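You operate a simulated robot arm through the tools that you are given. There is no shell and no other tool.

You are at the controls of a simulated robot arm. One attempt, no reset.

## Task
Shut the stand down and drain it until the sight tube is empty.
Fine: pump off first, then supply and send closed, vent and drain stay open.

It is judged by the outcome, as a careful person would: the job done as asked, and still so three seconds after it is handed in. It fails if anything else is knocked over, pushed out of place, dropped, spilled or broken.

## Robot
A 7-joint arm with a three-finger gripper, fixed in place. Base frame: the origin is at the foot of the arm, x ahead of it, y to its left, z up; the work surface is at about z = 0.8. Units: m, rad, N and s.
Its first joint turns from -2.897 to 2.897 rad. Payload 2.69 kg.
Tool frame: the origin (TCP) lies between the finger pads and is the grasp point; the fingertips stand 0.03 m ahead of it; z points along the fingers, y is the line along which they close. The gripper opens to 0.128 m. The gripper's body begins 0.117 m behind the TCP.
Orientation is told as [roll, pitch, yaw] about the base's x, y, z axes, in that order, counted from this pose: with the fingers straight down and closing along the base's y, the tool's x points along the base's -x, its y along +y and its z along -z.

## Interface
- The arm moves only by the tool step_arm. Its argument "moves" is a list of rows, each a list of 7 numbers: the shift along the tool's x, y, z in m, then the turn, a rotation vector about the tool's x, y, z in rad, then the finger opening in m, from 0 to 0.128. In form: [[dx, dy, dz, rx, ry, rz, grip], ...]. A call has 1 to 20 rows; each row shifts and turns the commanded pose from where the row before left it, along the tool's axes as they then stand. Rows are played at 5 a second. More than 0.05 m and 0.15 rad between two rows, or a gripper value outside its range, and nothing of the call is played. Where a pose cannot be reached the arm comes as near as it can. A force on the tool above 40 N (or 10 N above the force at the start of the call, whichever is more), or a blocked arm, ends the call early, and 0.2 s more pass. The fingers move at their own pace and stop on an object; they squeeze with about 26 N. The grip force told is the motor's: it shows also when the fingers shut on nothing. Time passes only in rows, and 0.2 s behind the last, so rows that do not move let the fingers close. The reply holds the time, the measured pose of the TCP, the force on the tool along the base axes, the opening and the grip force, in the units named above and with some noise, with the torque about the TCP (base axes, N m) and any sound that the robot's microphone picked up.
- Cameras (640 x 400 px; columns grow to the right, rows downward): "scene" is fixed at [0.2206, -0.5, 1.7407]; the picture's right is [0.52, -0.85, 0.00], its down [-0.57, -0.35, -0.74] and it looks along [0.63, 0.39, -0.67] (base axes); focal length 239 px, centre (320, 200). "wrist" rides on the gripper at [0.059, 0.054, -0.131] in the tool frame; the picture's right is [-0.68, 0.74, 0.00], its down [-0.62, -0.57, -0.55] and it looks along [-0.40, -0.37, 0.84] (tool axes); focal length 234 px, centre (320, 200). There is no depth. A picture from a camera that has moved, and an enlarged one, comes with that camera's place and axes in the base frame and with its lens.
- snapshot(camera): a new picture of that camera. The clock stands still meanwhile.
- move_column(by): slides the trunk up (or, below 0, down) by that many m; the arm rides with it, the base frame stays. It gives what a move gives, with no picture.
- close_up(camera, box): a new picture of the part [left, top, right, bottom] of that camera's present view, enlarged. The clock stands still meanwhile.
- job_done(): hands the job in; it is judged then, once.

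Nothing tells you positions but the pictures and the camera data. Unless the task says otherwise, let go and move clear before handing in.

The tools are called after "Call:" by a JSON object that holds its "name" and its "arguments". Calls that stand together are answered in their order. step_arm: Moves the arm, as the interface text tells. Its arguments: {"type":"object","properties":{"moves":{"type":"array","items":{"type":"array","items":{"type":"number"}}}},"required":["moves"]} The other tools are called the same way: move_column (by) slides the trunk up or down; snapshot (camera) takes a picture; close_up (camera, box) takes an enlarged picture of a part of a camera's view; job_done () hands the job in.

At the start:

```text
t: 0.0
ee_pos: [0.5887, -0.1653, 1.5264]
ee_rot: [-0.002, 0.001, 0.0]
ft_force: [0.3, -0.8, -0.6]
ft_torque: [0.0, -0.02, -0.01]
width: 0.1281
grip_force: 0.0
trunk travel left (down, up): [-0.15, 0.2]
```

scene: 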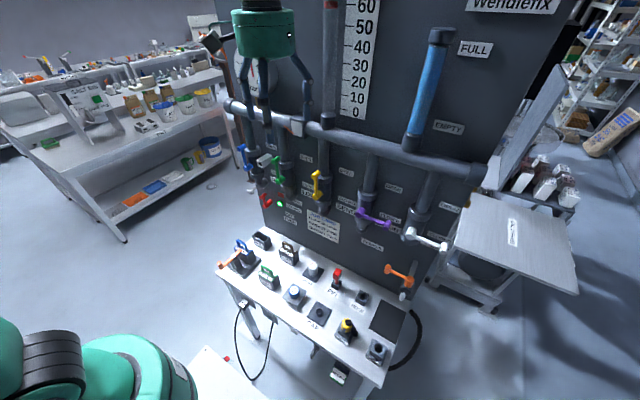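
wrist: 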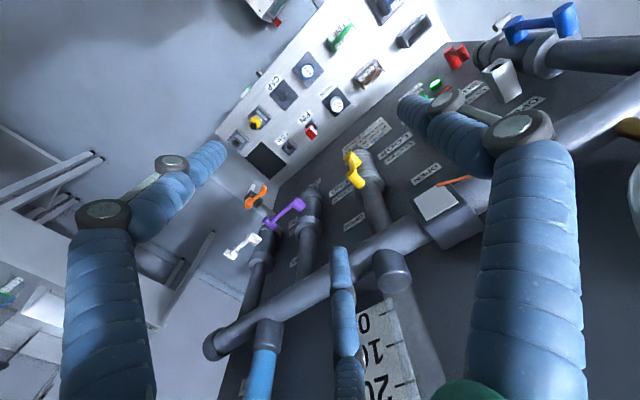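

I see a test stand with a back panel holding pipes, coloured valve handles and a blue sight tube, plus a front console with switches. I'll take close-ups to read the labels before I move anything.

Call:
{"name": "close_up", "arguments": {"camera": "scene", "box": [220, 130, 340, 205]}}

Call:
{"name": "close_up", "arguments": {"camera": "scene", "box": [290, 130, 410, 205]}}

Call:
{"name": "close_up", "arguments": {"camera": "scene", "box": [350, 150, 470, 225]}}

Call:
{"name": "close_up", "arguments": {"camera": "scene", "box": [240, 190, 360, 265]}}

Call:
{"name": "close_up", "arguments": {"camera": "scene", "box": [210, 225, 338, 305]}}

Call:
{"name": "close_up", "arguments": {"camera": "scene", "box": [290, 255, 418, 335]}}

Call:
{"name": "close_up", "arguments": {"camera": "scene", "box": [290, 305, 418, 385]}}

Call:
{"name": "close_up", "arguments": {"camera": "scene", "box": [200, 0, 520, 200]}}

```text
5.33 times, centred on (280, 168) of scene
camera zoom: at [0.2206, -0.5, 1.7407], right [0.52, -0.85, 0.0], down [-0.57, -0.35, -0.74], along [0.63, 0.39, -0.67], focal length 1276 px, centre (533, 373)
```

zoom: 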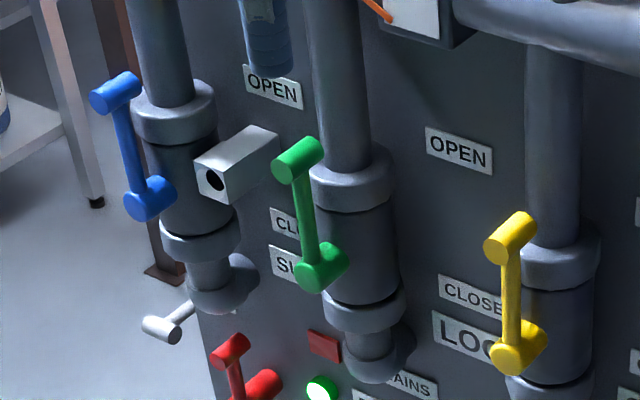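

```text
5.33 times, centred on (350, 168) of scene
camera zoom: at [0.2206, -0.5, 1.7407], right [0.52, -0.85, 0.0], down [-0.57, -0.35, -0.74], along [0.63, 0.39, -0.67], focal length 1276 px, centre (160, 373)
```

zoom: 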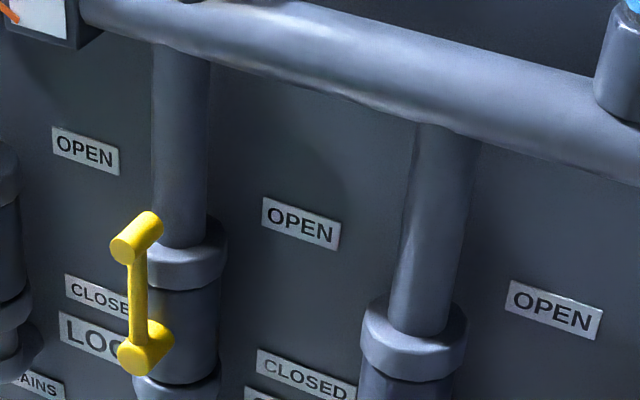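

```text
5.33 times, centred on (410, 188) of scene
camera zoom: at [0.2206, -0.5, 1.7407], right [0.52, -0.85, 0.0], down [-0.57, -0.35, -0.74], along [0.63, 0.39, -0.67], focal length 1276 px, centre (-160, 267)
```

zoom: 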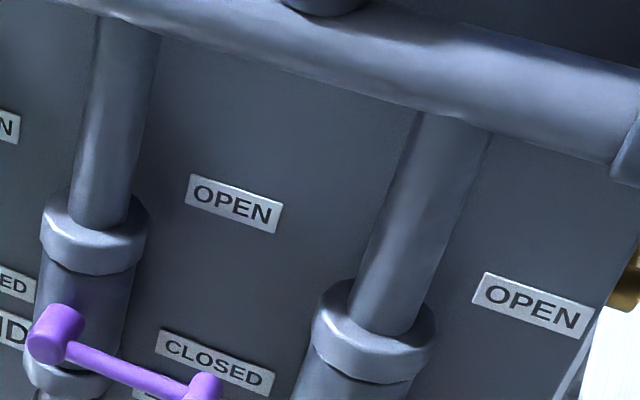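

```text
5.33 times, centred on (300, 228) of scene
camera zoom: at [0.2206, -0.5, 1.7407], right [0.52, -0.85, 0.0], down [-0.57, -0.35, -0.74], along [0.63, 0.39, -0.67], focal length 1276 px, centre (427, 53)
```

zoom: 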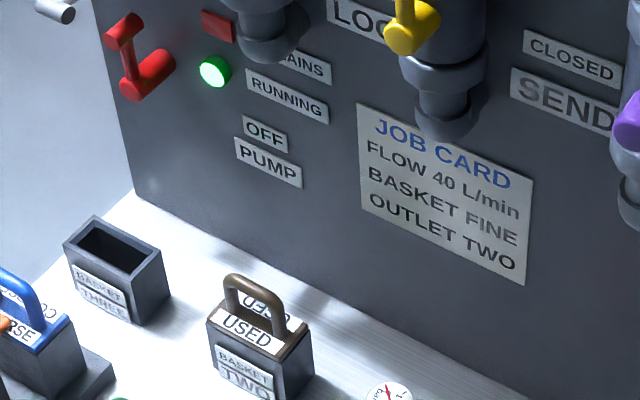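

```text
5.00 times, centred on (274, 265) of scene
camera zoom: at [0.2206, -0.5, 1.7407], right [0.52, -0.85, 0.0], down [-0.57, -0.35, -0.74], along [0.63, 0.39, -0.67], focal length 1196 px, centre (550, -125)
```

zoom: 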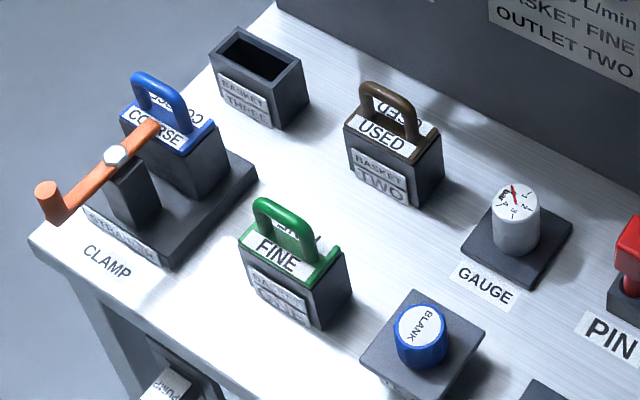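

```text
5.00 times, centred on (354, 295) of scene
camera zoom: at [0.2206, -0.5, 1.7407], right [0.52, -0.85, 0.0], down [-0.57, -0.35, -0.74], along [0.63, 0.39, -0.67], focal length 1196 px, centre (150, -275)
```

zoom: 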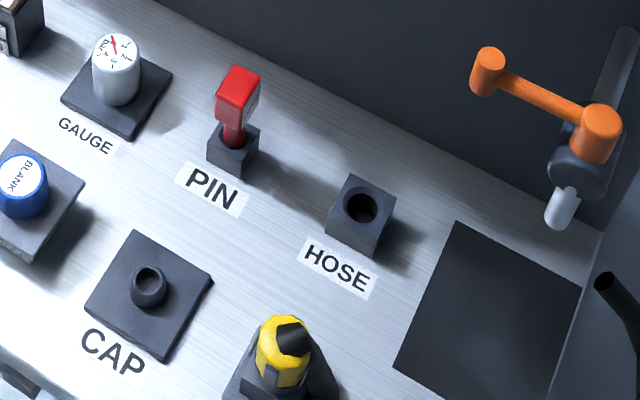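

```text
5.00 times, centred on (354, 345) of scene
camera zoom: at [0.2206, -0.5, 1.7407], right [0.52, -0.85, 0.0], down [-0.57, -0.35, -0.74], along [0.63, 0.39, -0.67], focal length 1196 px, centre (150, -525)
```

zoom: 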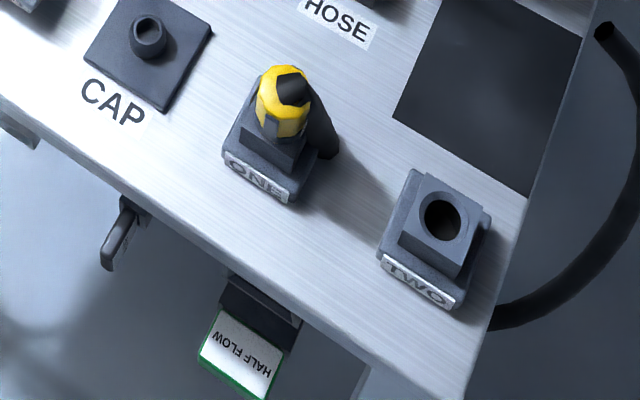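

```text
2.00 times, centred on (360, 100) of scene
camera zoom: at [0.2206, -0.5, 1.7407], right [0.52, -0.85, 0.0], down [-0.57, -0.35, -0.74], along [0.63, 0.39, -0.67], focal length 478 px, centre (240, 400)
```

zoom: 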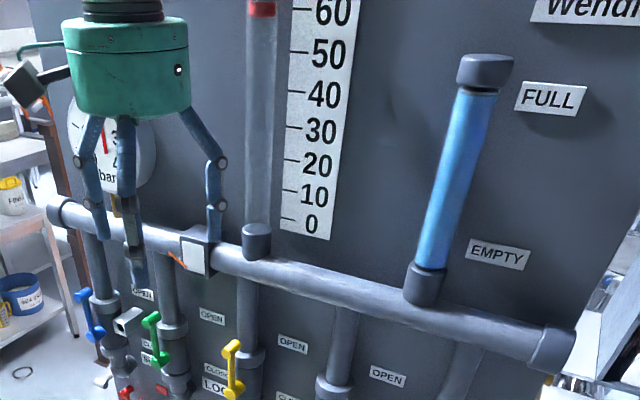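

I can make out the pump lamp (green, running), blue, green and yellow handles in the up position, and purple, white and orange handles lying crosswise. The wrist view should give me the remaining labels.

Call:
{"name": "close_up", "arguments": {"camera": "wrist", "box": [400, 20, 560, 120]}}

Call:
{"name": "close_up", "arguments": {"camera": "wrist", "box": [310, 110, 470, 210]}}

Call:
{"name": "close_up", "arguments": {"camera": "wrist", "box": [220, 170, 380, 270]}}

Call:
{"name": "close_up", "arguments": {"camera": "scene", "box": [330, 180, 458, 260]}}

Call:
{"name": "close_up", "arguments": {"camera": "scene", "box": [370, 200, 498, 280]}}

Call:
{"name": "close_up", "arguments": {"camera": "scene", "box": [230, 140, 310, 190]}}

Call:
{"name": "close_up", "arguments": {"camera": "scene", "box": [240, 170, 320, 220]}}

```text
4.00 times, centred on (480, 70) of wrist
camera zoom: at [0.5305, -0.1115, 1.6586], right [0.68, 0.74, 0.0], down [0.62, -0.57, 0.55], along [0.4, -0.37, -0.84], focal length 937 px, centre (-320, 720)
```

zoom: 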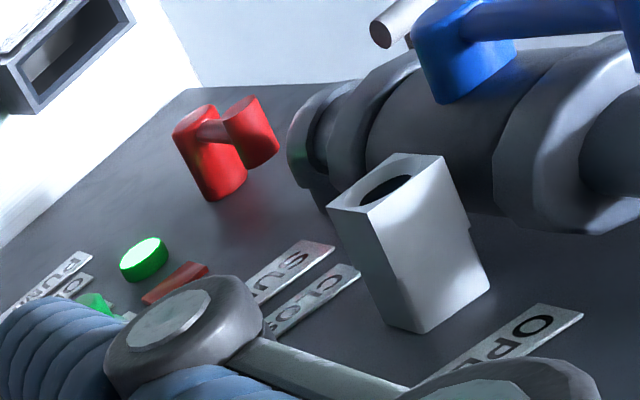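

```text
4.00 times, centred on (390, 160) of wrist
camera zoom: at [0.5305, -0.1115, 1.6586], right [0.68, 0.74, 0.0], down [0.62, -0.57, 0.55], along [0.4, -0.37, -0.84], focal length 937 px, centre (40, 360)
```

zoom: 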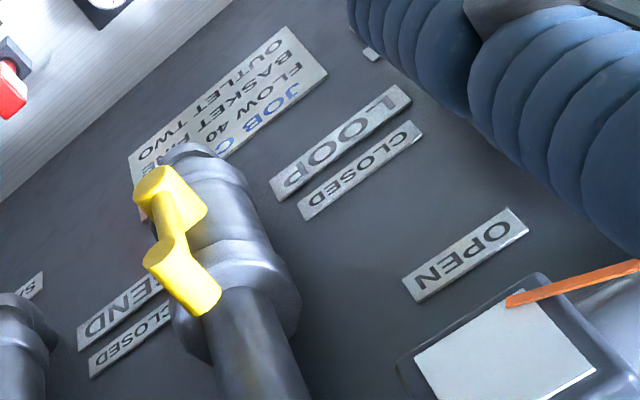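

```text
4.00 times, centred on (300, 220) of wrist
camera zoom: at [0.5305, -0.1115, 1.6586], right [0.68, 0.74, 0.0], down [0.62, -0.57, 0.55], along [0.4, -0.37, -0.84], focal length 937 px, centre (400, 120)
```

zoom: 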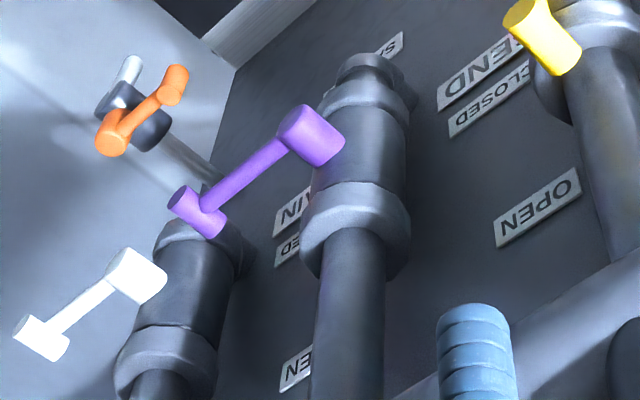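

```text
5.00 times, centred on (394, 220) of scene
camera zoom: at [0.2206, -0.5, 1.7407], right [0.52, -0.85, 0.0], down [-0.57, -0.35, -0.74], along [0.63, 0.39, -0.67], focal length 1196 px, centre (-50, 100)
```

zoom: 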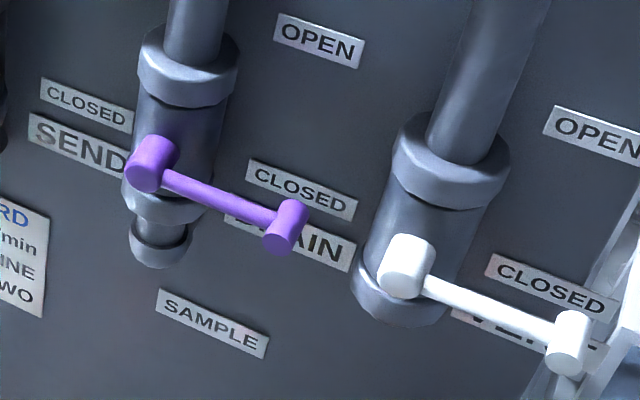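

```text
5.00 times, centred on (434, 240) of scene
camera zoom: at [0.2206, -0.5, 1.7407], right [0.52, -0.85, 0.0], down [-0.57, -0.35, -0.74], along [0.63, 0.39, -0.67], focal length 1196 px, centre (-250, 0)
```

zoom: 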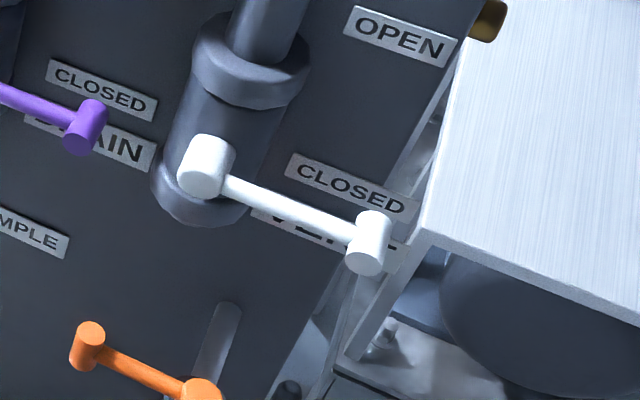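

```text
8.00 times, centred on (270, 165) of scene
camera zoom: at [0.2206, -0.5, 1.7407], right [0.52, -0.85, 0.0], down [-0.57, -0.35, -0.74], along [0.63, 0.39, -0.67], focal length 1913 px, centre (720, 480)
```

zoom: 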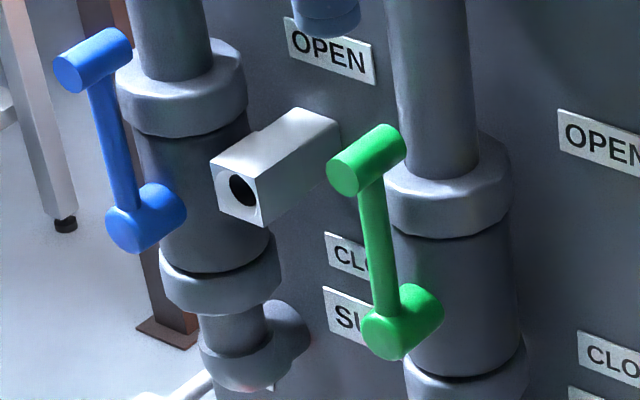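

```text
8.00 times, centred on (280, 195) of scene
camera zoom: at [0.2206, -0.5, 1.7407], right [0.52, -0.85, 0.0], down [-0.57, -0.35, -0.74], along [0.63, 0.39, -0.67], focal length 1913 px, centre (640, 240)
```

zoom: 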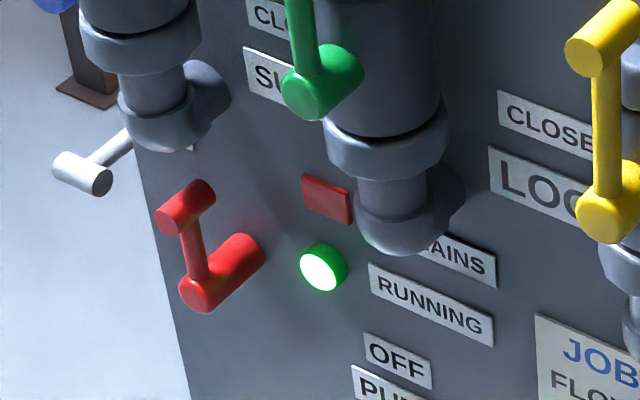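

The label blocks sit to the right of each lever: blue is SUPPLY, green LOOP, yellow SEND, purple DRAIN, white VENT. Levers pointing up are open and levers pointing right are closed, so DRAIN and VENT are shut at the moment. I'll back off, tilt the tool to point at the panel, and look again.

Call:
{"name": "step_arm", "arguments": {"moves": [[0.04, 0, 0, 0, 0, 0, 0.05], [0.04, 0, 0, 0, 0, 0, 0.0], [0.02, 0, 0, 0, -0.1, 0, 0.0], [0, 0, 0, 0, -0.15, 0, 0.0], [0, 0, 0, 0, -0.15, 0, 0.0], [0, 0, 0, 0, -0.15, 0, 0.0], [0, 0, 0, 0, -0.15, 0, 0.0], [0, 0, 0, 0, -0.15, 0, 0.0]]}}

Call:
{"name": "snapshot", "arguments": {"camera": "scene"}}

Call:
{"name": "snapshot", "arguments": {"camera": "wrist"}}

```text
t: 1.8
ee_pos: [0.4882, -0.1662, 1.5265]
ee_rot: [-0.001, -0.852, 0.001]
ft_force: [-0.7, 0.3, 0.4]
ft_torque: [0.01, 0.03, 0.0]
width: 0.0023
grip_force: 25.8
trunk travel left (down, up): [-0.15, 0.2]
```

```text
taken
```

scene: 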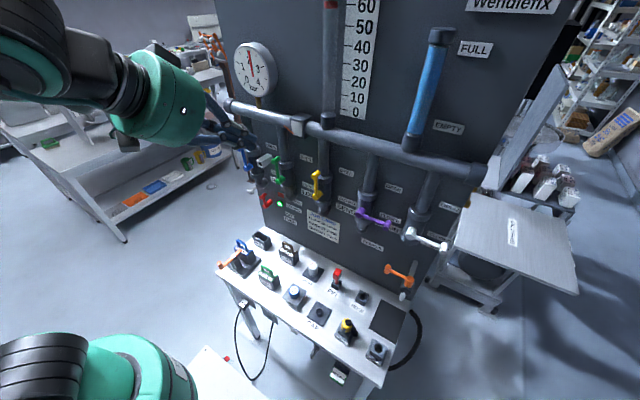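

```text
taken
camera wrist: at [0.3522, -0.1123, 1.5708], right [0.45, 0.74, 0.51], down [-0.01, -0.56, 0.83], along [0.89, -0.37, -0.25], focal length 234 px, centre (320, 200)
```

wrist: 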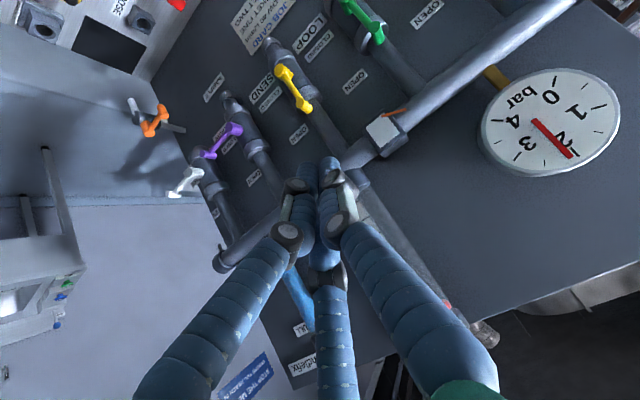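

The tool is about halfway round and moving as commanded. I'll finish the tilt so it points straight at the panel, then check the labels from there.

Call:
{"name": "step_arm", "arguments": {"moves": [[0, 0, 0, 0, -0.15, 0, 0.0], [0, 0, 0, 0, -0.15, 0, 0.0], [0, 0, 0, 0, -0.15, 0, 0.0], [0, 0, 0, 0, -0.15, 0, 0.0], [0, 0, 0, 0, -0.12, 0, 0.0], [0, 0, 0, 0, 0, 0, 0.0]]}}

Call:
{"name": "snapshot", "arguments": {"camera": "wrist"}}

Call:
{"name": "snapshot", "arguments": {"camera": "scene"}}

Call:
{"name": "close_up", "arguments": {"camera": "scene", "box": [236, 140, 332, 200]}}

Call:
{"name": "close_up", "arguments": {"camera": "scene", "box": [246, 175, 326, 225]}}

```text
t: 3.2
ee_pos: [0.4897, -0.1654, 1.5272]
ee_rot: [-0.872, -1.569, 0.872]
ft_force: [0.0, 0.1, 0.7]
ft_torque: [0.01, 0.03, 0.01]
width: 0.0022
grip_force: 25.5
trunk travel left (down, up): [-0.15, 0.2]
```

```text
taken
camera wrist: at [0.3582, -0.1115, 1.4692], right [0.0, 0.74, 0.68], down [-0.55, -0.56, 0.62], along [0.84, -0.37, 0.4], focal length 234 px, centre (320, 200)
```

wrist: 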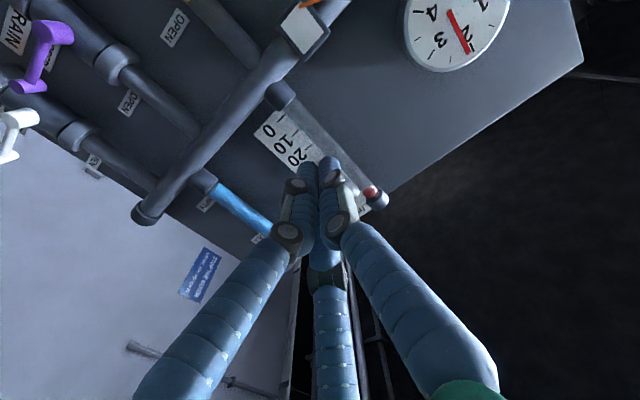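

```text
taken
```

scene: 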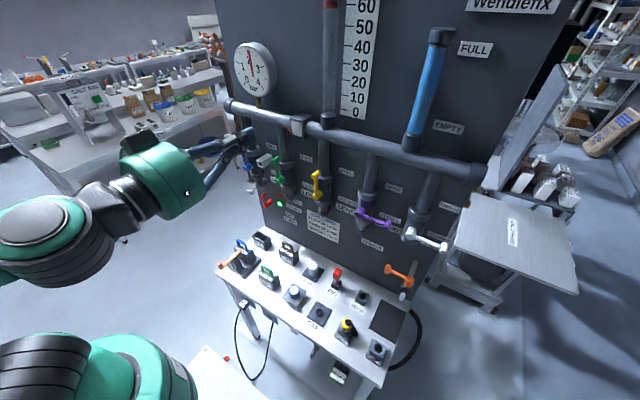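

```text
6.67 times, centred on (284, 170) of scene
camera zoom: at [0.2206, -0.5, 1.7407], right [0.52, -0.85, 0.0], down [-0.57, -0.35, -0.74], along [0.63, 0.39, -0.67], focal length 1594 px, centre (560, 400)
```

zoom: 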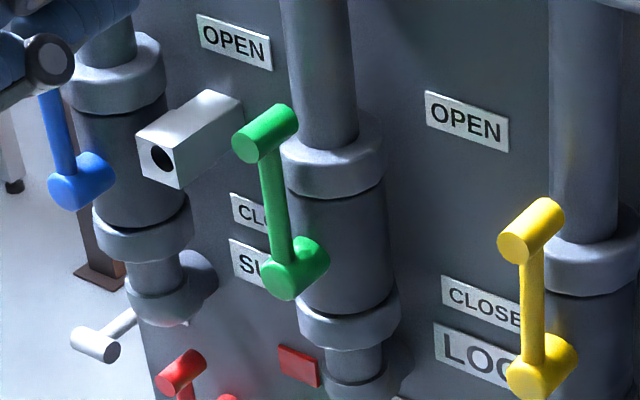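

```text
8.00 times, centred on (286, 200) of scene
camera zoom: at [0.2206, -0.5, 1.7407], right [0.52, -0.85, 0.0], down [-0.57, -0.35, -0.74], along [0.63, 0.39, -0.67], focal length 1913 px, centre (592, 200)
```

zoom: 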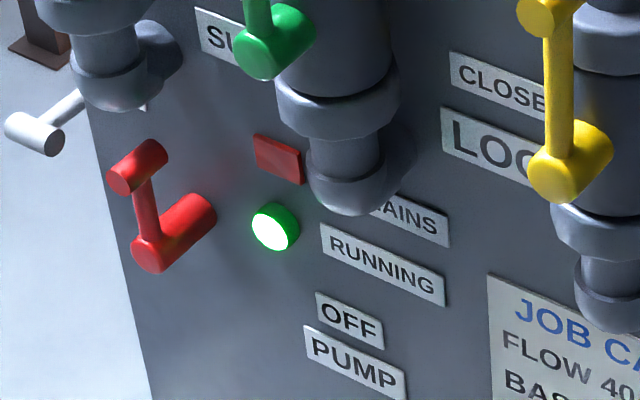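

The tool now points straight at the panel. I'll lower it in open space, well short of the levers, to see the pump lever and the blue supply lever up close.

Call:
{"name": "step_arm", "arguments": {"moves": [[0.045, 0.02, 0, 0, 0, 0, 0.0], [0.045, 0.02, 0, 0, 0, 0, 0.0], [0.045, 0.02, 0, 0, 0, 0, 0.0], [0.045, 0.02, 0, 0, 0, 0, 0.0], [0.045, 0.02, 0, 0, 0, 0, 0.0], [0.045, 0.02, 0, 0, 0, 0, 0.0], [0.045, 0.02, 0, 0, 0, 0, 0.0], [0.045, 0.02, 0, 0, 0, 0, 0.0], [0, 0, 0, 0, 0, 0, 0.0]]}}

Call:
{"name": "snapshot", "arguments": {"camera": "wrist"}}

Call:
{"name": "snapshot", "arguments": {"camera": "scene"}}

```text
t: 5.4
ee_pos: [0.4879, -0.0342, 1.2025]
ee_rot: [-2.902, -1.535, 2.908]
ft_force: [-0.3, -0.7, -0.5]
ft_torque: [0.01, 0.0, 0.01]
width: 0.0021
grip_force: 26.1
out of reach, approached as far as the arm can: row 7, 8
trunk travel left (down, up): [-0.15, 0.2]
stopped in row 9: the arm was blocked; the commanded pose is now the measured one
```

```text
taken
camera wrist: at [0.3606, 0.0185, 1.1392], right [-0.03, 0.74, 0.67], down [-0.57, -0.56, 0.6], along [0.82, -0.36, 0.44], focal length 234 px, centre (320, 200)
```

wrist: 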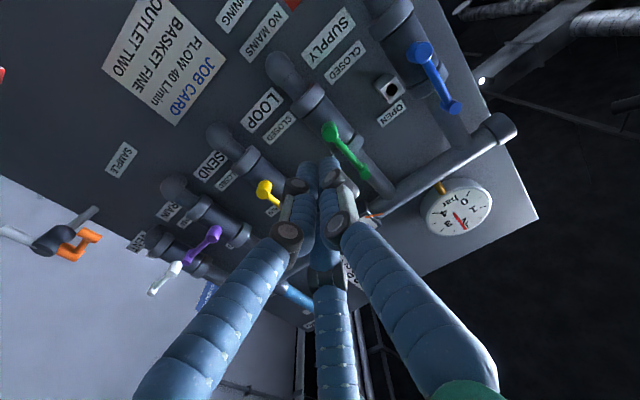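

```text
taken
```

scene: 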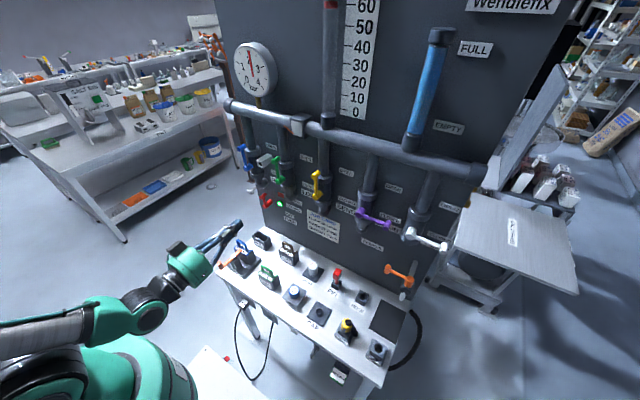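

The near low pose hit the arm's reach limit, but this view reads well: SUPPLY, LOOP, SEND, and lamps marked NO MAINS and RUNNING. I'll zoom in on the levers to work out their positions precisely.

Call:
{"name": "close_up", "arguments": {"camera": "wrist", "box": [340, 0, 500, 100]}}

Call:
{"name": "close_up", "arguments": {"camera": "wrist", "box": [100, 0, 340, 150]}}

Call:
{"name": "close_up", "arguments": {"camera": "wrist", "box": [90, 150, 250, 250]}}

Call:
{"name": "close_up", "arguments": {"camera": "wrist", "box": [200, 100, 360, 200]}}

Call:
{"name": "close_up", "arguments": {"camera": "scene", "box": [224, 130, 288, 170]}}

Call:
{"name": "close_up", "arguments": {"camera": "scene", "box": [236, 160, 316, 210]}}

Call:
{"name": "close_up", "arguments": {"camera": "scene", "box": [280, 160, 360, 210]}}

Call:
{"name": "close_up", "arguments": {"camera": "scene", "box": [350, 200, 430, 250]}}

```text
4.00 times, centred on (420, 50) of wrist
camera zoom: at [0.3606, 0.0185, 1.1392], right [-0.03, 0.74, 0.67], down [-0.57, -0.56, 0.6], along [0.82, -0.36, 0.44], focal length 937 px, centre (-80, 800)
```

zoom: 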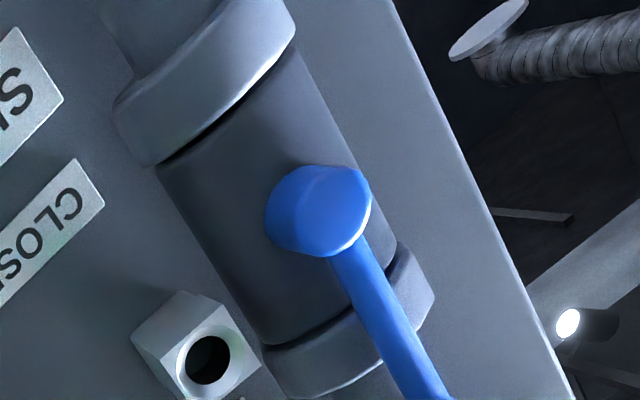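

```text
2.67 times, centred on (220, 75) of wrist
camera zoom: at [0.3606, 0.0185, 1.1392], right [-0.03, 0.74, 0.67], down [-0.57, -0.56, 0.6], along [0.82, -0.36, 0.44], focal length 624 px, centre (587, 533)
```

zoom: 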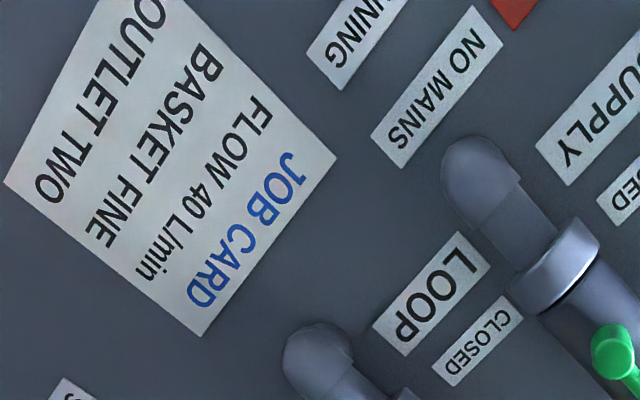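

```text
4.00 times, centred on (170, 200) of wrist
camera zoom: at [0.3606, 0.0185, 1.1392], right [-0.03, 0.74, 0.67], down [-0.57, -0.56, 0.6], along [0.82, -0.36, 0.44], focal length 937 px, centre (920, 200)
```

zoom: 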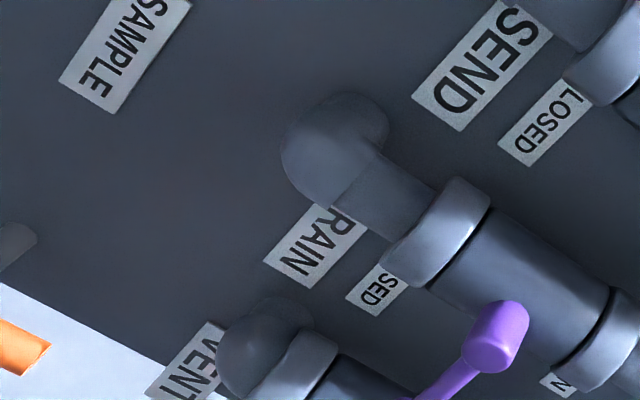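

```text
4.00 times, centred on (280, 150) of wrist
camera zoom: at [0.3606, 0.0185, 1.1392], right [-0.03, 0.74, 0.67], down [-0.57, -0.56, 0.6], along [0.82, -0.36, 0.44], focal length 937 px, centre (480, 400)
```

zoom: 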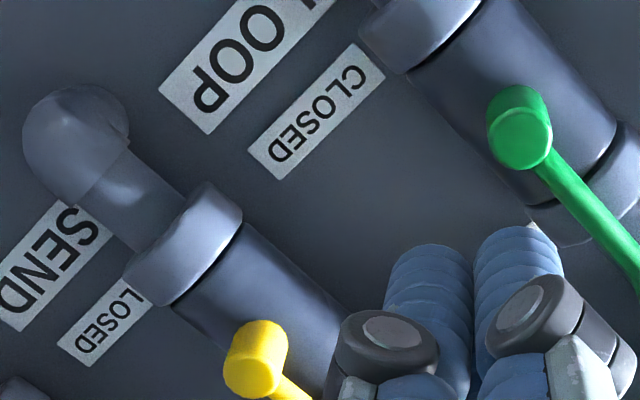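

```text
10.00 times, centred on (256, 150) of scene
camera zoom: at [0.2206, -0.5, 1.7407], right [0.52, -0.85, 0.0], down [-0.57, -0.35, -0.74], along [0.63, 0.39, -0.67], focal length 2392 px, centre (960, 700)
```

zoom: 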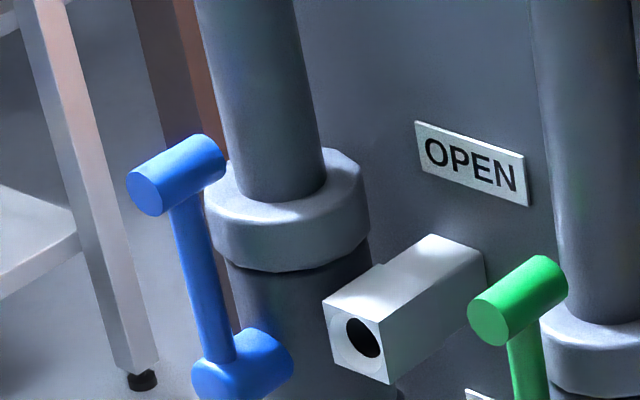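

```text
8.00 times, centred on (276, 185) of scene
camera zoom: at [0.2206, -0.5, 1.7407], right [0.52, -0.85, 0.0], down [-0.57, -0.35, -0.74], along [0.63, 0.39, -0.67], focal length 1913 px, centre (672, 320)
```

zoom: 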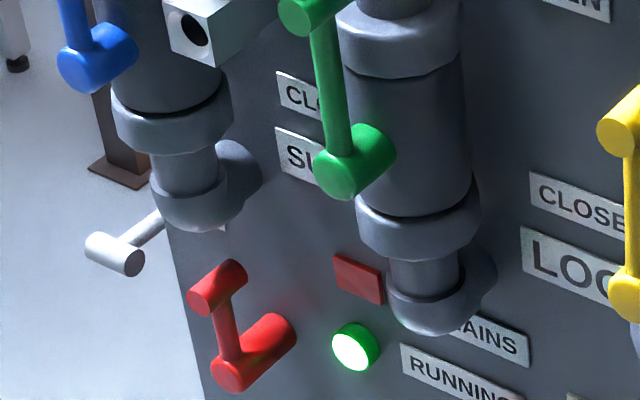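

```text
8.00 times, centred on (320, 185) of scene
camera zoom: at [0.2206, -0.5, 1.7407], right [0.52, -0.85, 0.0], down [-0.57, -0.35, -0.74], along [0.63, 0.39, -0.67], focal length 1913 px, centre (320, 320)
```

zoom: 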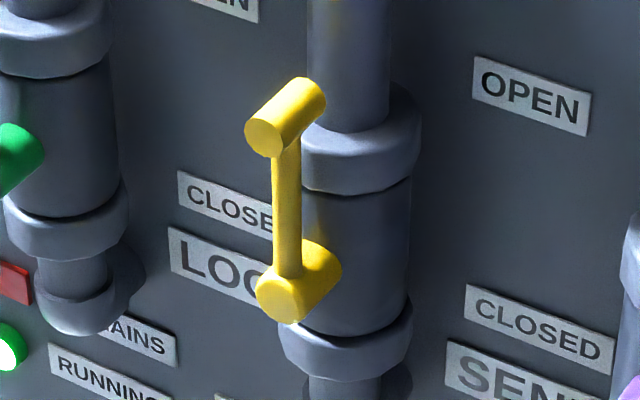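

```text
8.00 times, centred on (390, 225) of scene
camera zoom: at [0.2206, -0.5, 1.7407], right [0.52, -0.85, 0.0], down [-0.57, -0.35, -0.74], along [0.63, 0.39, -0.67], focal length 1913 px, centre (-240, 0)
```

zoom: 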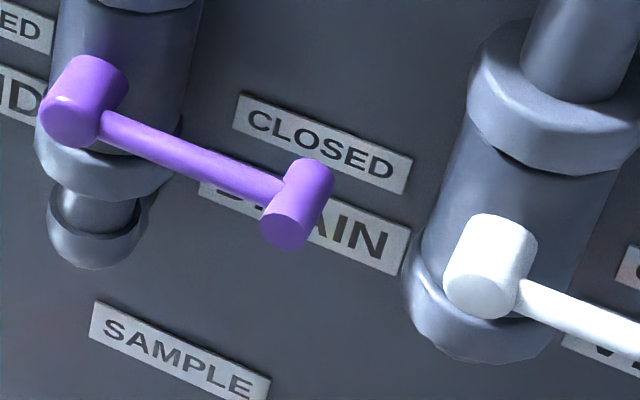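

I now have good lever positions. The lever fronts are at x≈0.69 and z≈1.24, spaced 0.15 m apart from y≈0.11 (supply) to y≈-0.49 (vent), and the pump lever pivot is near (0.73, 0.10, 1.03). I'll pitch the tool to about 45° forward-down, which reaches better, and look at the pump lever from there.

Call:
{"name": "step_arm", "arguments": {"moves": [[0, 0, 0, 0, 0.15, 0, 0.0], [0, 0, 0, 0, 0.15, 0, 0.0], [0, 0.02, 0, 0, 0.15, 0, 0.0], [0, 0.02, 0, 0, 0.15, 0, 0.0], [0, 0.02, 0, 0, 0.15, 0, 0.0], [0, 0.02, 0, 0, 0, 0, 0.0], [0, 0.02, 0, 0, 0, 0, 0.0], [0, 0, 0, 0, 0, 0, 0.0]]}}

Call:
{"name": "snapshot", "arguments": {"camera": "wrist"}}

Call:
{"name": "snapshot", "arguments": {"camera": "scene"}}

```text
t: 7.2
ee_pos: [0.4885, 0.0659, 1.1996]
ee_rot: [-0.013, -0.854, 0.016]
ft_force: [0.6, -0.1, -0.5]
ft_torque: [0.01, 0.04, -0.01]
width: 0.0021
grip_force: 26.3
trunk travel left (down, up): [-0.15, 0.2]
```

```text
taken
camera wrist: at [0.3509, 0.119, 1.2411], right [0.44, 0.74, 0.5], down [0.0, -0.56, 0.83], along [0.9, -0.37, -0.24], focal length 234 px, centre (320, 200)
```

wrist: 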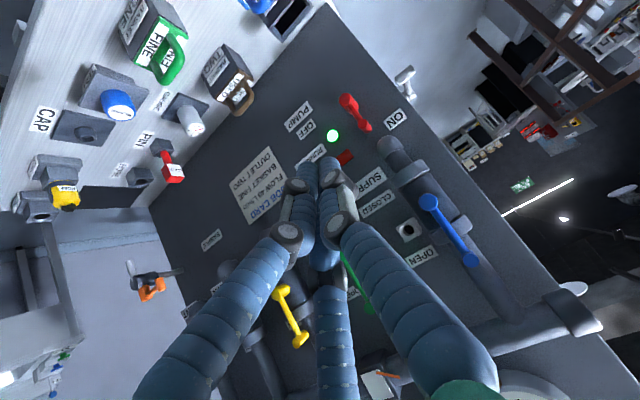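

```text
taken
```

scene: 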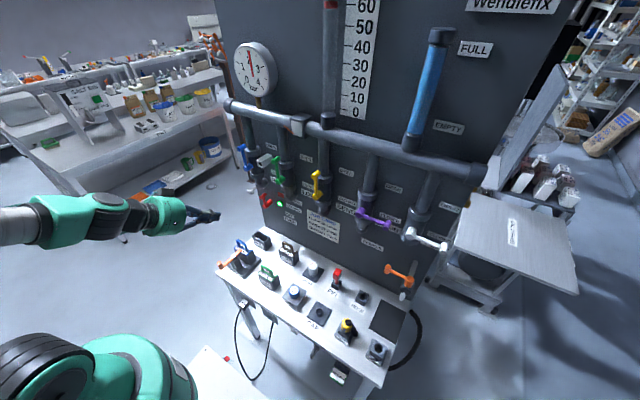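

This is a much better view: the pump lever points up towards "ON", with "OFF / PUMP" to its lower right. I'll zoom in on that area.

Call:
{"name": "close_up", "arguments": {"camera": "wrist", "box": [280, 60, 440, 160]}}

Call:
{"name": "close_up", "arguments": {"camera": "wrist", "box": [370, 150, 530, 280]}}

Call:
{"name": "close_up", "arguments": {"camera": "wrist", "box": [100, 230, 260, 330]}}

```text
4.00 times, centred on (360, 110) of wrist
camera zoom: at [0.3509, 0.119, 1.2411], right [0.44, 0.74, 0.5], down [0.0, -0.56, 0.83], along [0.9, -0.37, -0.24], focal length 937 px, centre (160, 560)
```

zoom: 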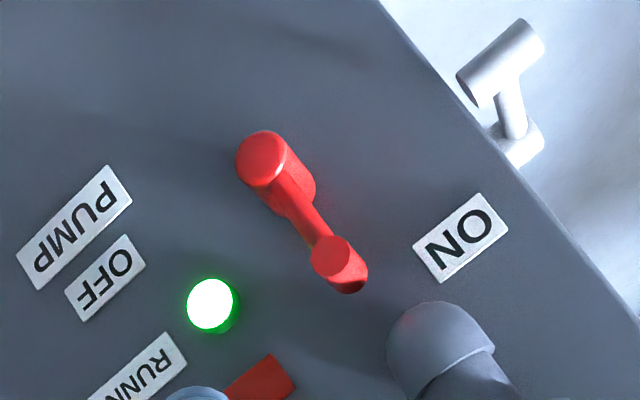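

```text
3.08 times, centred on (450, 215) of wrist
camera zoom: at [0.3509, 0.119, 1.2411], right [0.44, 0.74, 0.5], down [0.0, -0.56, 0.83], along [0.9, -0.37, -0.24], focal length 720 px, centre (-80, 154)
```

zoom: 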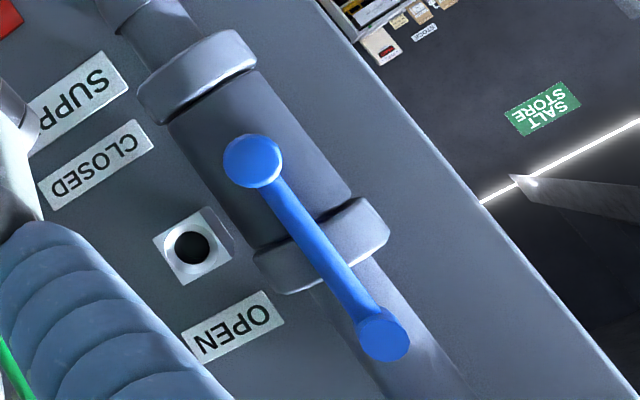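

```text
4.00 times, centred on (180, 280) of wrist
camera zoom: at [0.3509, 0.119, 1.2411], right [0.44, 0.74, 0.5], down [0.0, -0.56, 0.83], along [0.9, -0.37, -0.24], focal length 937 px, centre (880, -120)
```

zoom: 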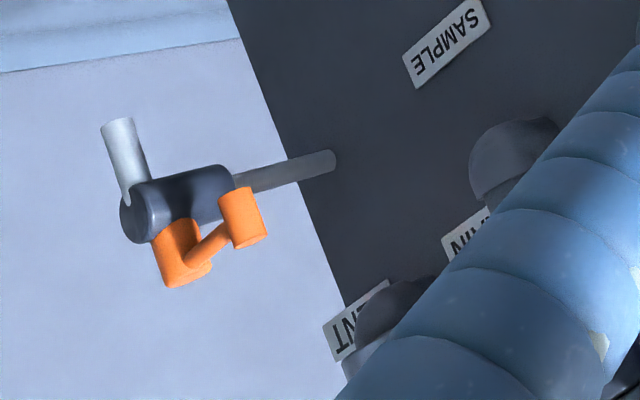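

The geometry is confirmed: the pump lever pivots at (0.735, 0.10, 1.02) and its knob is at (0.727, 0.098, 1.082). Up is ON and right is OFF. I'll take the closed fingers to a point short of the knob and on its left.

Call:
{"name": "step_arm", "arguments": {"moves": [[-0.0155, 0.0134, 0.0304, 0, 0, 0, 0.0], [-0.0155, 0.0134, 0.0304, 0, 0, 0, 0.0], [-0.0155, 0.0134, 0.0304, 0, 0, 0, 0.0], [-0.0155, 0.0134, 0.0304, 0, 0, 0, 0.0], [-0.0155, 0.0134, 0.0304, 0, 0, 0, 0.0], [0, 0, 0, 0, 0, 0, 0.0]]}}

Call:
{"name": "snapshot", "arguments": {"camera": "wrist"}}

Call:
{"name": "close_up", "arguments": {"camera": "scene", "box": [190, 120, 350, 220]}}

```text
t: 8.6
ee_pos: [0.6548, 0.1345, 1.157]
ee_rot: [-0.013, -0.851, 0.015]
ft_force: [1.1, 0.9, -0.7]
ft_torque: [0.0, -0.02, -0.02]
width: 0.0023
grip_force: 25.6
trunk travel left (down, up): [-0.15, 0.2]
```

```text
taken
camera wrist: at [0.5179, 0.1863, 1.1985], right [0.44, 0.74, 0.5], down [0.0, -0.56, 0.83], along [0.9, -0.37, -0.24], focal length 234 px, centre (320, 200)
```

wrist: 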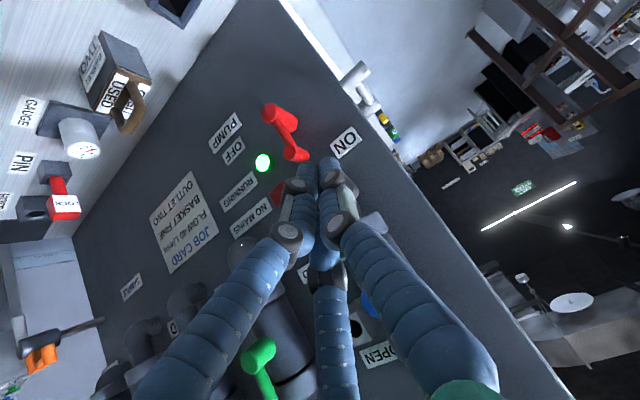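

```text
4.00 times, centred on (270, 170) of scene
camera zoom: at [0.2206, -0.5, 1.7407], right [0.52, -0.85, 0.0], down [-0.57, -0.35, -0.74], along [0.63, 0.39, -0.67], focal length 957 px, centre (520, 320)
```

zoom: 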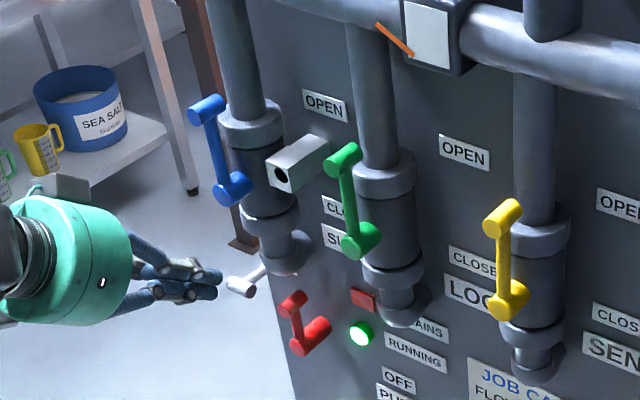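

The projected fingertip matches the picture to within a pixel. I'll advance along the finger axis to sit just left of the red knob.

Call:
{"name": "step_arm", "arguments": {"moves": [[0, 0, 0.0247, 0, 0, 0, 0.0], [0, 0, 0.0247, 0, 0, 0, 0.0], [0, 0, 0.0247, 0, 0, 0, 0.0], [0, 0, 0.0246, 0, 0, 0, 0.0], [0, 0, 0, 0, 0, 0, 0.0]]}}

Call:
{"name": "close_up", "arguments": {"camera": "wrist", "box": [200, 50, 440, 200]}}

Call:
{"name": "close_up", "arguments": {"camera": "scene", "box": [206, 150, 318, 220]}}

```text
t: 9.2
ee_pos: [0.6875, 0.1318, 1.1295]
ee_rot: [-0.009, -0.856, 0.013]
ft_force: [-33.7, -3.9, 18.6]
ft_torque: [-0.08, -0.38, -0.27]
width: 0.0017
grip_force: 26.5
trunk travel left (down, up): [-0.15, 0.2]
stopped in row 3: the force on the tool passed its limit at 137 N (the readings are from after the stop); the commanded pose is now the measured one
```

```text
2.67 times, centred on (320, 125) of wrist
camera zoom: at [0.5507, 0.1848, 1.1714], right [0.44, 0.74, 0.51], down [-0.01, -0.56, 0.83], along [0.9, -0.37, -0.24], focal length 624 px, centre (320, 400)
```

zoom: 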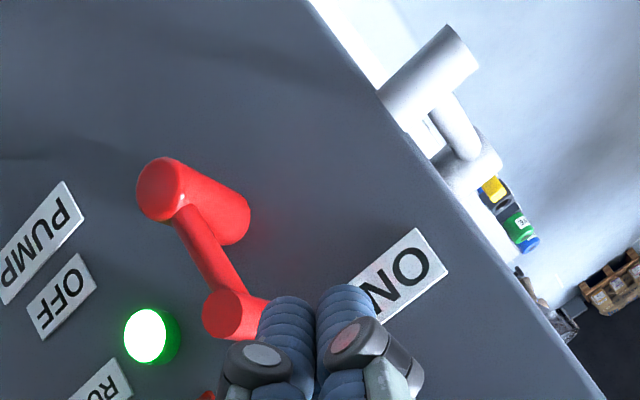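

```text
5.71 times, centred on (262, 185) of scene
camera zoom: at [0.2206, -0.5, 1.7407], right [0.52, -0.85, 0.0], down [-0.57, -0.35, -0.74], along [0.63, 0.39, -0.67], focal length 1367 px, centre (651, 286)
```

zoom: 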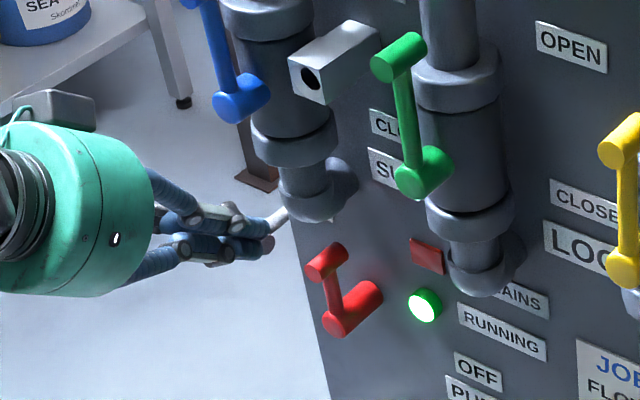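

The fingers ran into something. The reaction torque puts the contact above the fingertip, which points to the blue valve's lower elbow at about (0.72, 0.13, 1.12). I'll back out and check for damage, then come in lower and flatter.

Call:
{"name": "step_arm", "arguments": {"moves": [[0, 0, -0.02, 0, 0, 0, 0.0], [0, 0, -0.03, 0, 0, 0, 0.0], [0, 0, -0.04, 0, 0, 0, 0.0], [0, 0, 0, 0, 0, 0, 0.0]]}}

Call:
{"name": "close_up", "arguments": {"camera": "scene", "box": [206, 130, 318, 200]}}

Call:
{"name": "snapshot", "arguments": {"camera": "wrist"}}

Call:
{"name": "snapshot", "arguments": {"camera": "scene"}}

```text
t: 10.2
ee_pos: [0.6221, 0.1307, 1.1892]
ee_rot: [-0.012, -0.856, 0.016]
ft_force: [-0.7, 0.5, 0.0]
ft_torque: [-0.02, -0.02, 0.02]
width: 0.0023
grip_force: 26.1
trunk travel left (down, up): [-0.15, 0.2]
```

```text
5.71 times, centred on (262, 165) of scene
camera zoom: at [0.2206, -0.5, 1.7407], right [0.52, -0.85, 0.0], down [-0.57, -0.35, -0.74], along [0.63, 0.39, -0.67], focal length 1367 px, centre (651, 400)
```

zoom: 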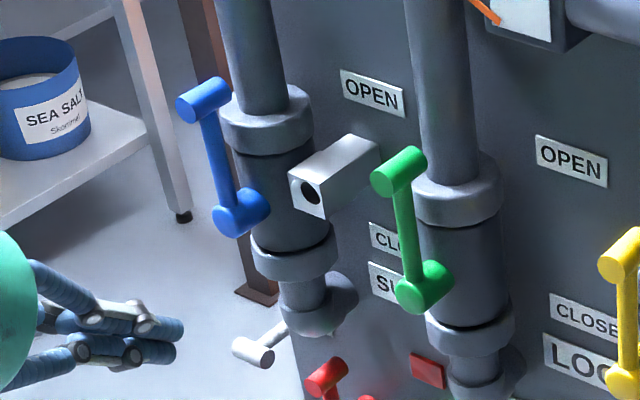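

```text
taken
camera wrist: at [0.4846, 0.183, 1.2301], right [0.44, 0.74, 0.51], down [-0.01, -0.56, 0.83], along [0.9, -0.37, -0.24], focal length 234 px, centre (320, 200)
```

wrist: 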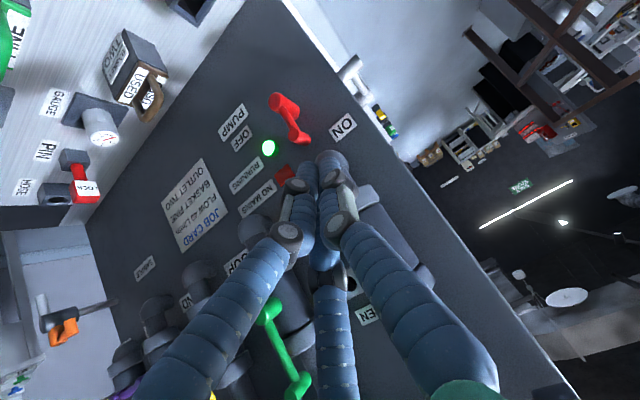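

```text
taken
```

scene: 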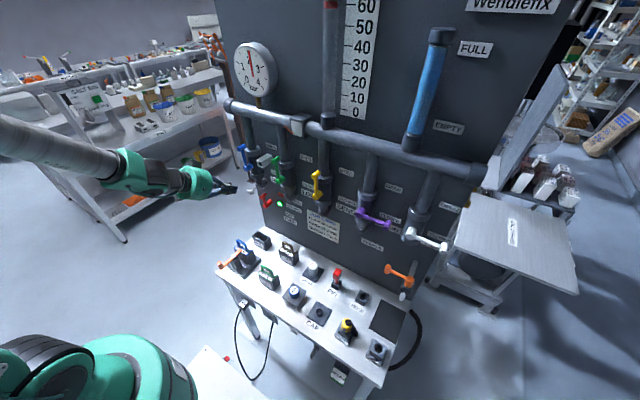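

The stand looks unharmed, and I can see the hand has a third finger lying about 2 cm above the tool axis, which is what touched the elbow. I'll flatten the tool so it can pass below the elbow, then drop to the pump lever's height while still in front of everything.

Call:
{"name": "step_arm", "arguments": {"moves": [[0, 0, 0, 0, -0.15, 0, 0.0], [0, 0, 0, 0, -0.15, 0, 0.0], [0, 0, 0, 0, -0.15, 0, 0.0], [0, 0, 0, 0, -0.044, 0, 0.0], [0.03, 0.002, 0.01, 0, 0, 0, 0.0], [0.03, 0.002, 0.01, 0, 0, 0, 0.0], [0.03, 0.001, 0.01, 0, 0, 0, 0.0], [0.013, 0, 0.0, 0, 0, 0, 0.0], [0, 0, 0, 0, 0, 0, 0.0]]}}

Call:
{"name": "snapshot", "arguments": {"camera": "wrist"}}

Call:
{"name": "close_up", "arguments": {"camera": "scene", "box": [206, 150, 318, 220]}}

```text
t: 12.2
ee_pos: [0.6303, 0.1373, 1.0811]
ee_rot: [-0.031, -1.348, 0.039]
ft_force: [1.3, 0.1, 0.3]
ft_torque: [0.02, -0.01, -0.02]
width: 0.0022
grip_force: 26.5
trunk travel left (down, up): [-0.15, 0.2]
```

```text
taken
camera wrist: at [0.4888, 0.19, 1.0523], right [0.14, 0.74, 0.65], down [-0.4, -0.56, 0.73], along [0.91, -0.36, 0.21], focal length 234 px, centre (320, 200)
```

wrist: 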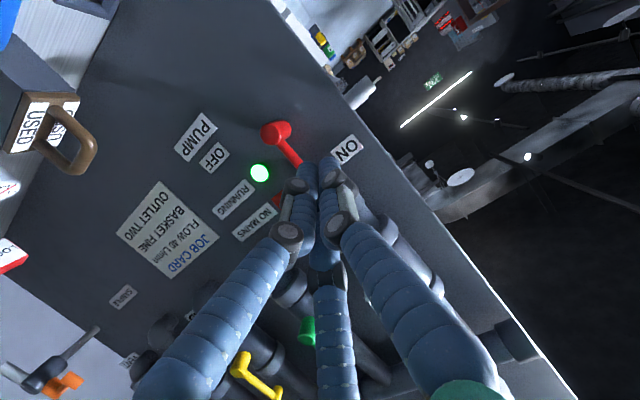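

```text
5.71 times, centred on (262, 185) of scene
camera zoom: at [0.2206, -0.5, 1.7407], right [0.52, -0.85, 0.0], down [-0.57, -0.35, -0.74], along [0.63, 0.39, -0.67], focal length 1367 px, centre (651, 286)
```

zoom: 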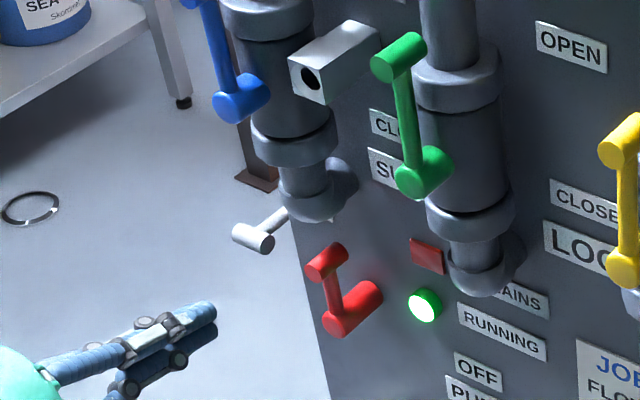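

The hand is level with the pump lever and pointing nearly straight at the panel. I'll slide forward slowly on the knob's left side, keeping under the elbow and clear of the white T-handle.

Call:
{"name": "step_arm", "arguments": {"moves": [[-0.0017, -0.0005, 0.0176, 0, 0, 0, 0.0], [-0.0017, -0.0005, 0.0176, 0, 0, 0, 0.0], [-0.0017, -0.0005, 0.0176, 0, 0, 0, 0.0], [-0.0017, -0.0005, 0.0176, 0, 0, 0, 0.0], [-0.0017, -0.0005, 0.0136, 0, 0, 0, 0.0], [0, 0, 0, 0, 0, 0, 0.0]]}}

Call:
{"name": "close_up", "arguments": {"camera": "wrist", "box": [200, 50, 440, 200]}}

Call:
{"name": "close_up", "arguments": {"camera": "scene", "box": [206, 150, 318, 220]}}

```text
t: 13.7
ee_pos: [0.7135, 0.1334, 1.0674]
ee_rot: [-0.031, -1.35, 0.038]
ft_force: [0.8, -0.2, 0.2]
ft_torque: [0.0, -0.02, -0.03]
width: 0.0023
grip_force: 25.7
trunk travel left (down, up): [-0.15, 0.2]
```

```text
2.67 times, centred on (320, 125) of wrist
camera zoom: at [0.5732, 0.1858, 1.0406], right [0.14, 0.74, 0.65], down [-0.4, -0.56, 0.73], along [0.91, -0.36, 0.21], focal length 624 px, centre (320, 400)
```

zoom: 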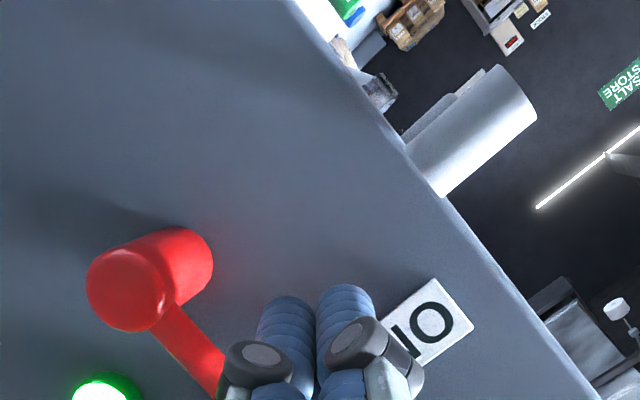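

```text
5.71 times, centred on (262, 185) of scene
camera zoom: at [0.2206, -0.5, 1.7407], right [0.52, -0.85, 0.0], down [-0.57, -0.35, -0.74], along [0.63, 0.39, -0.67], focal length 1367 px, centre (651, 286)
```

zoom: 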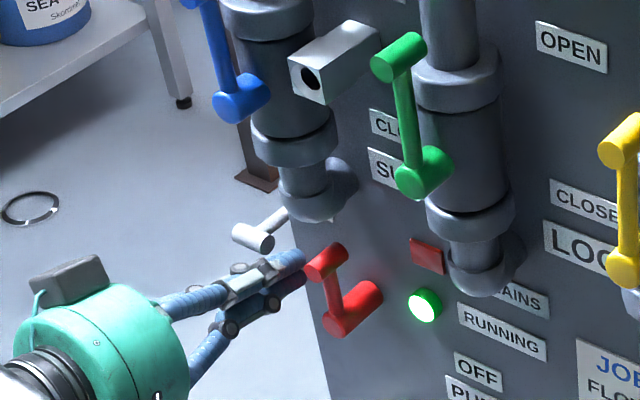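

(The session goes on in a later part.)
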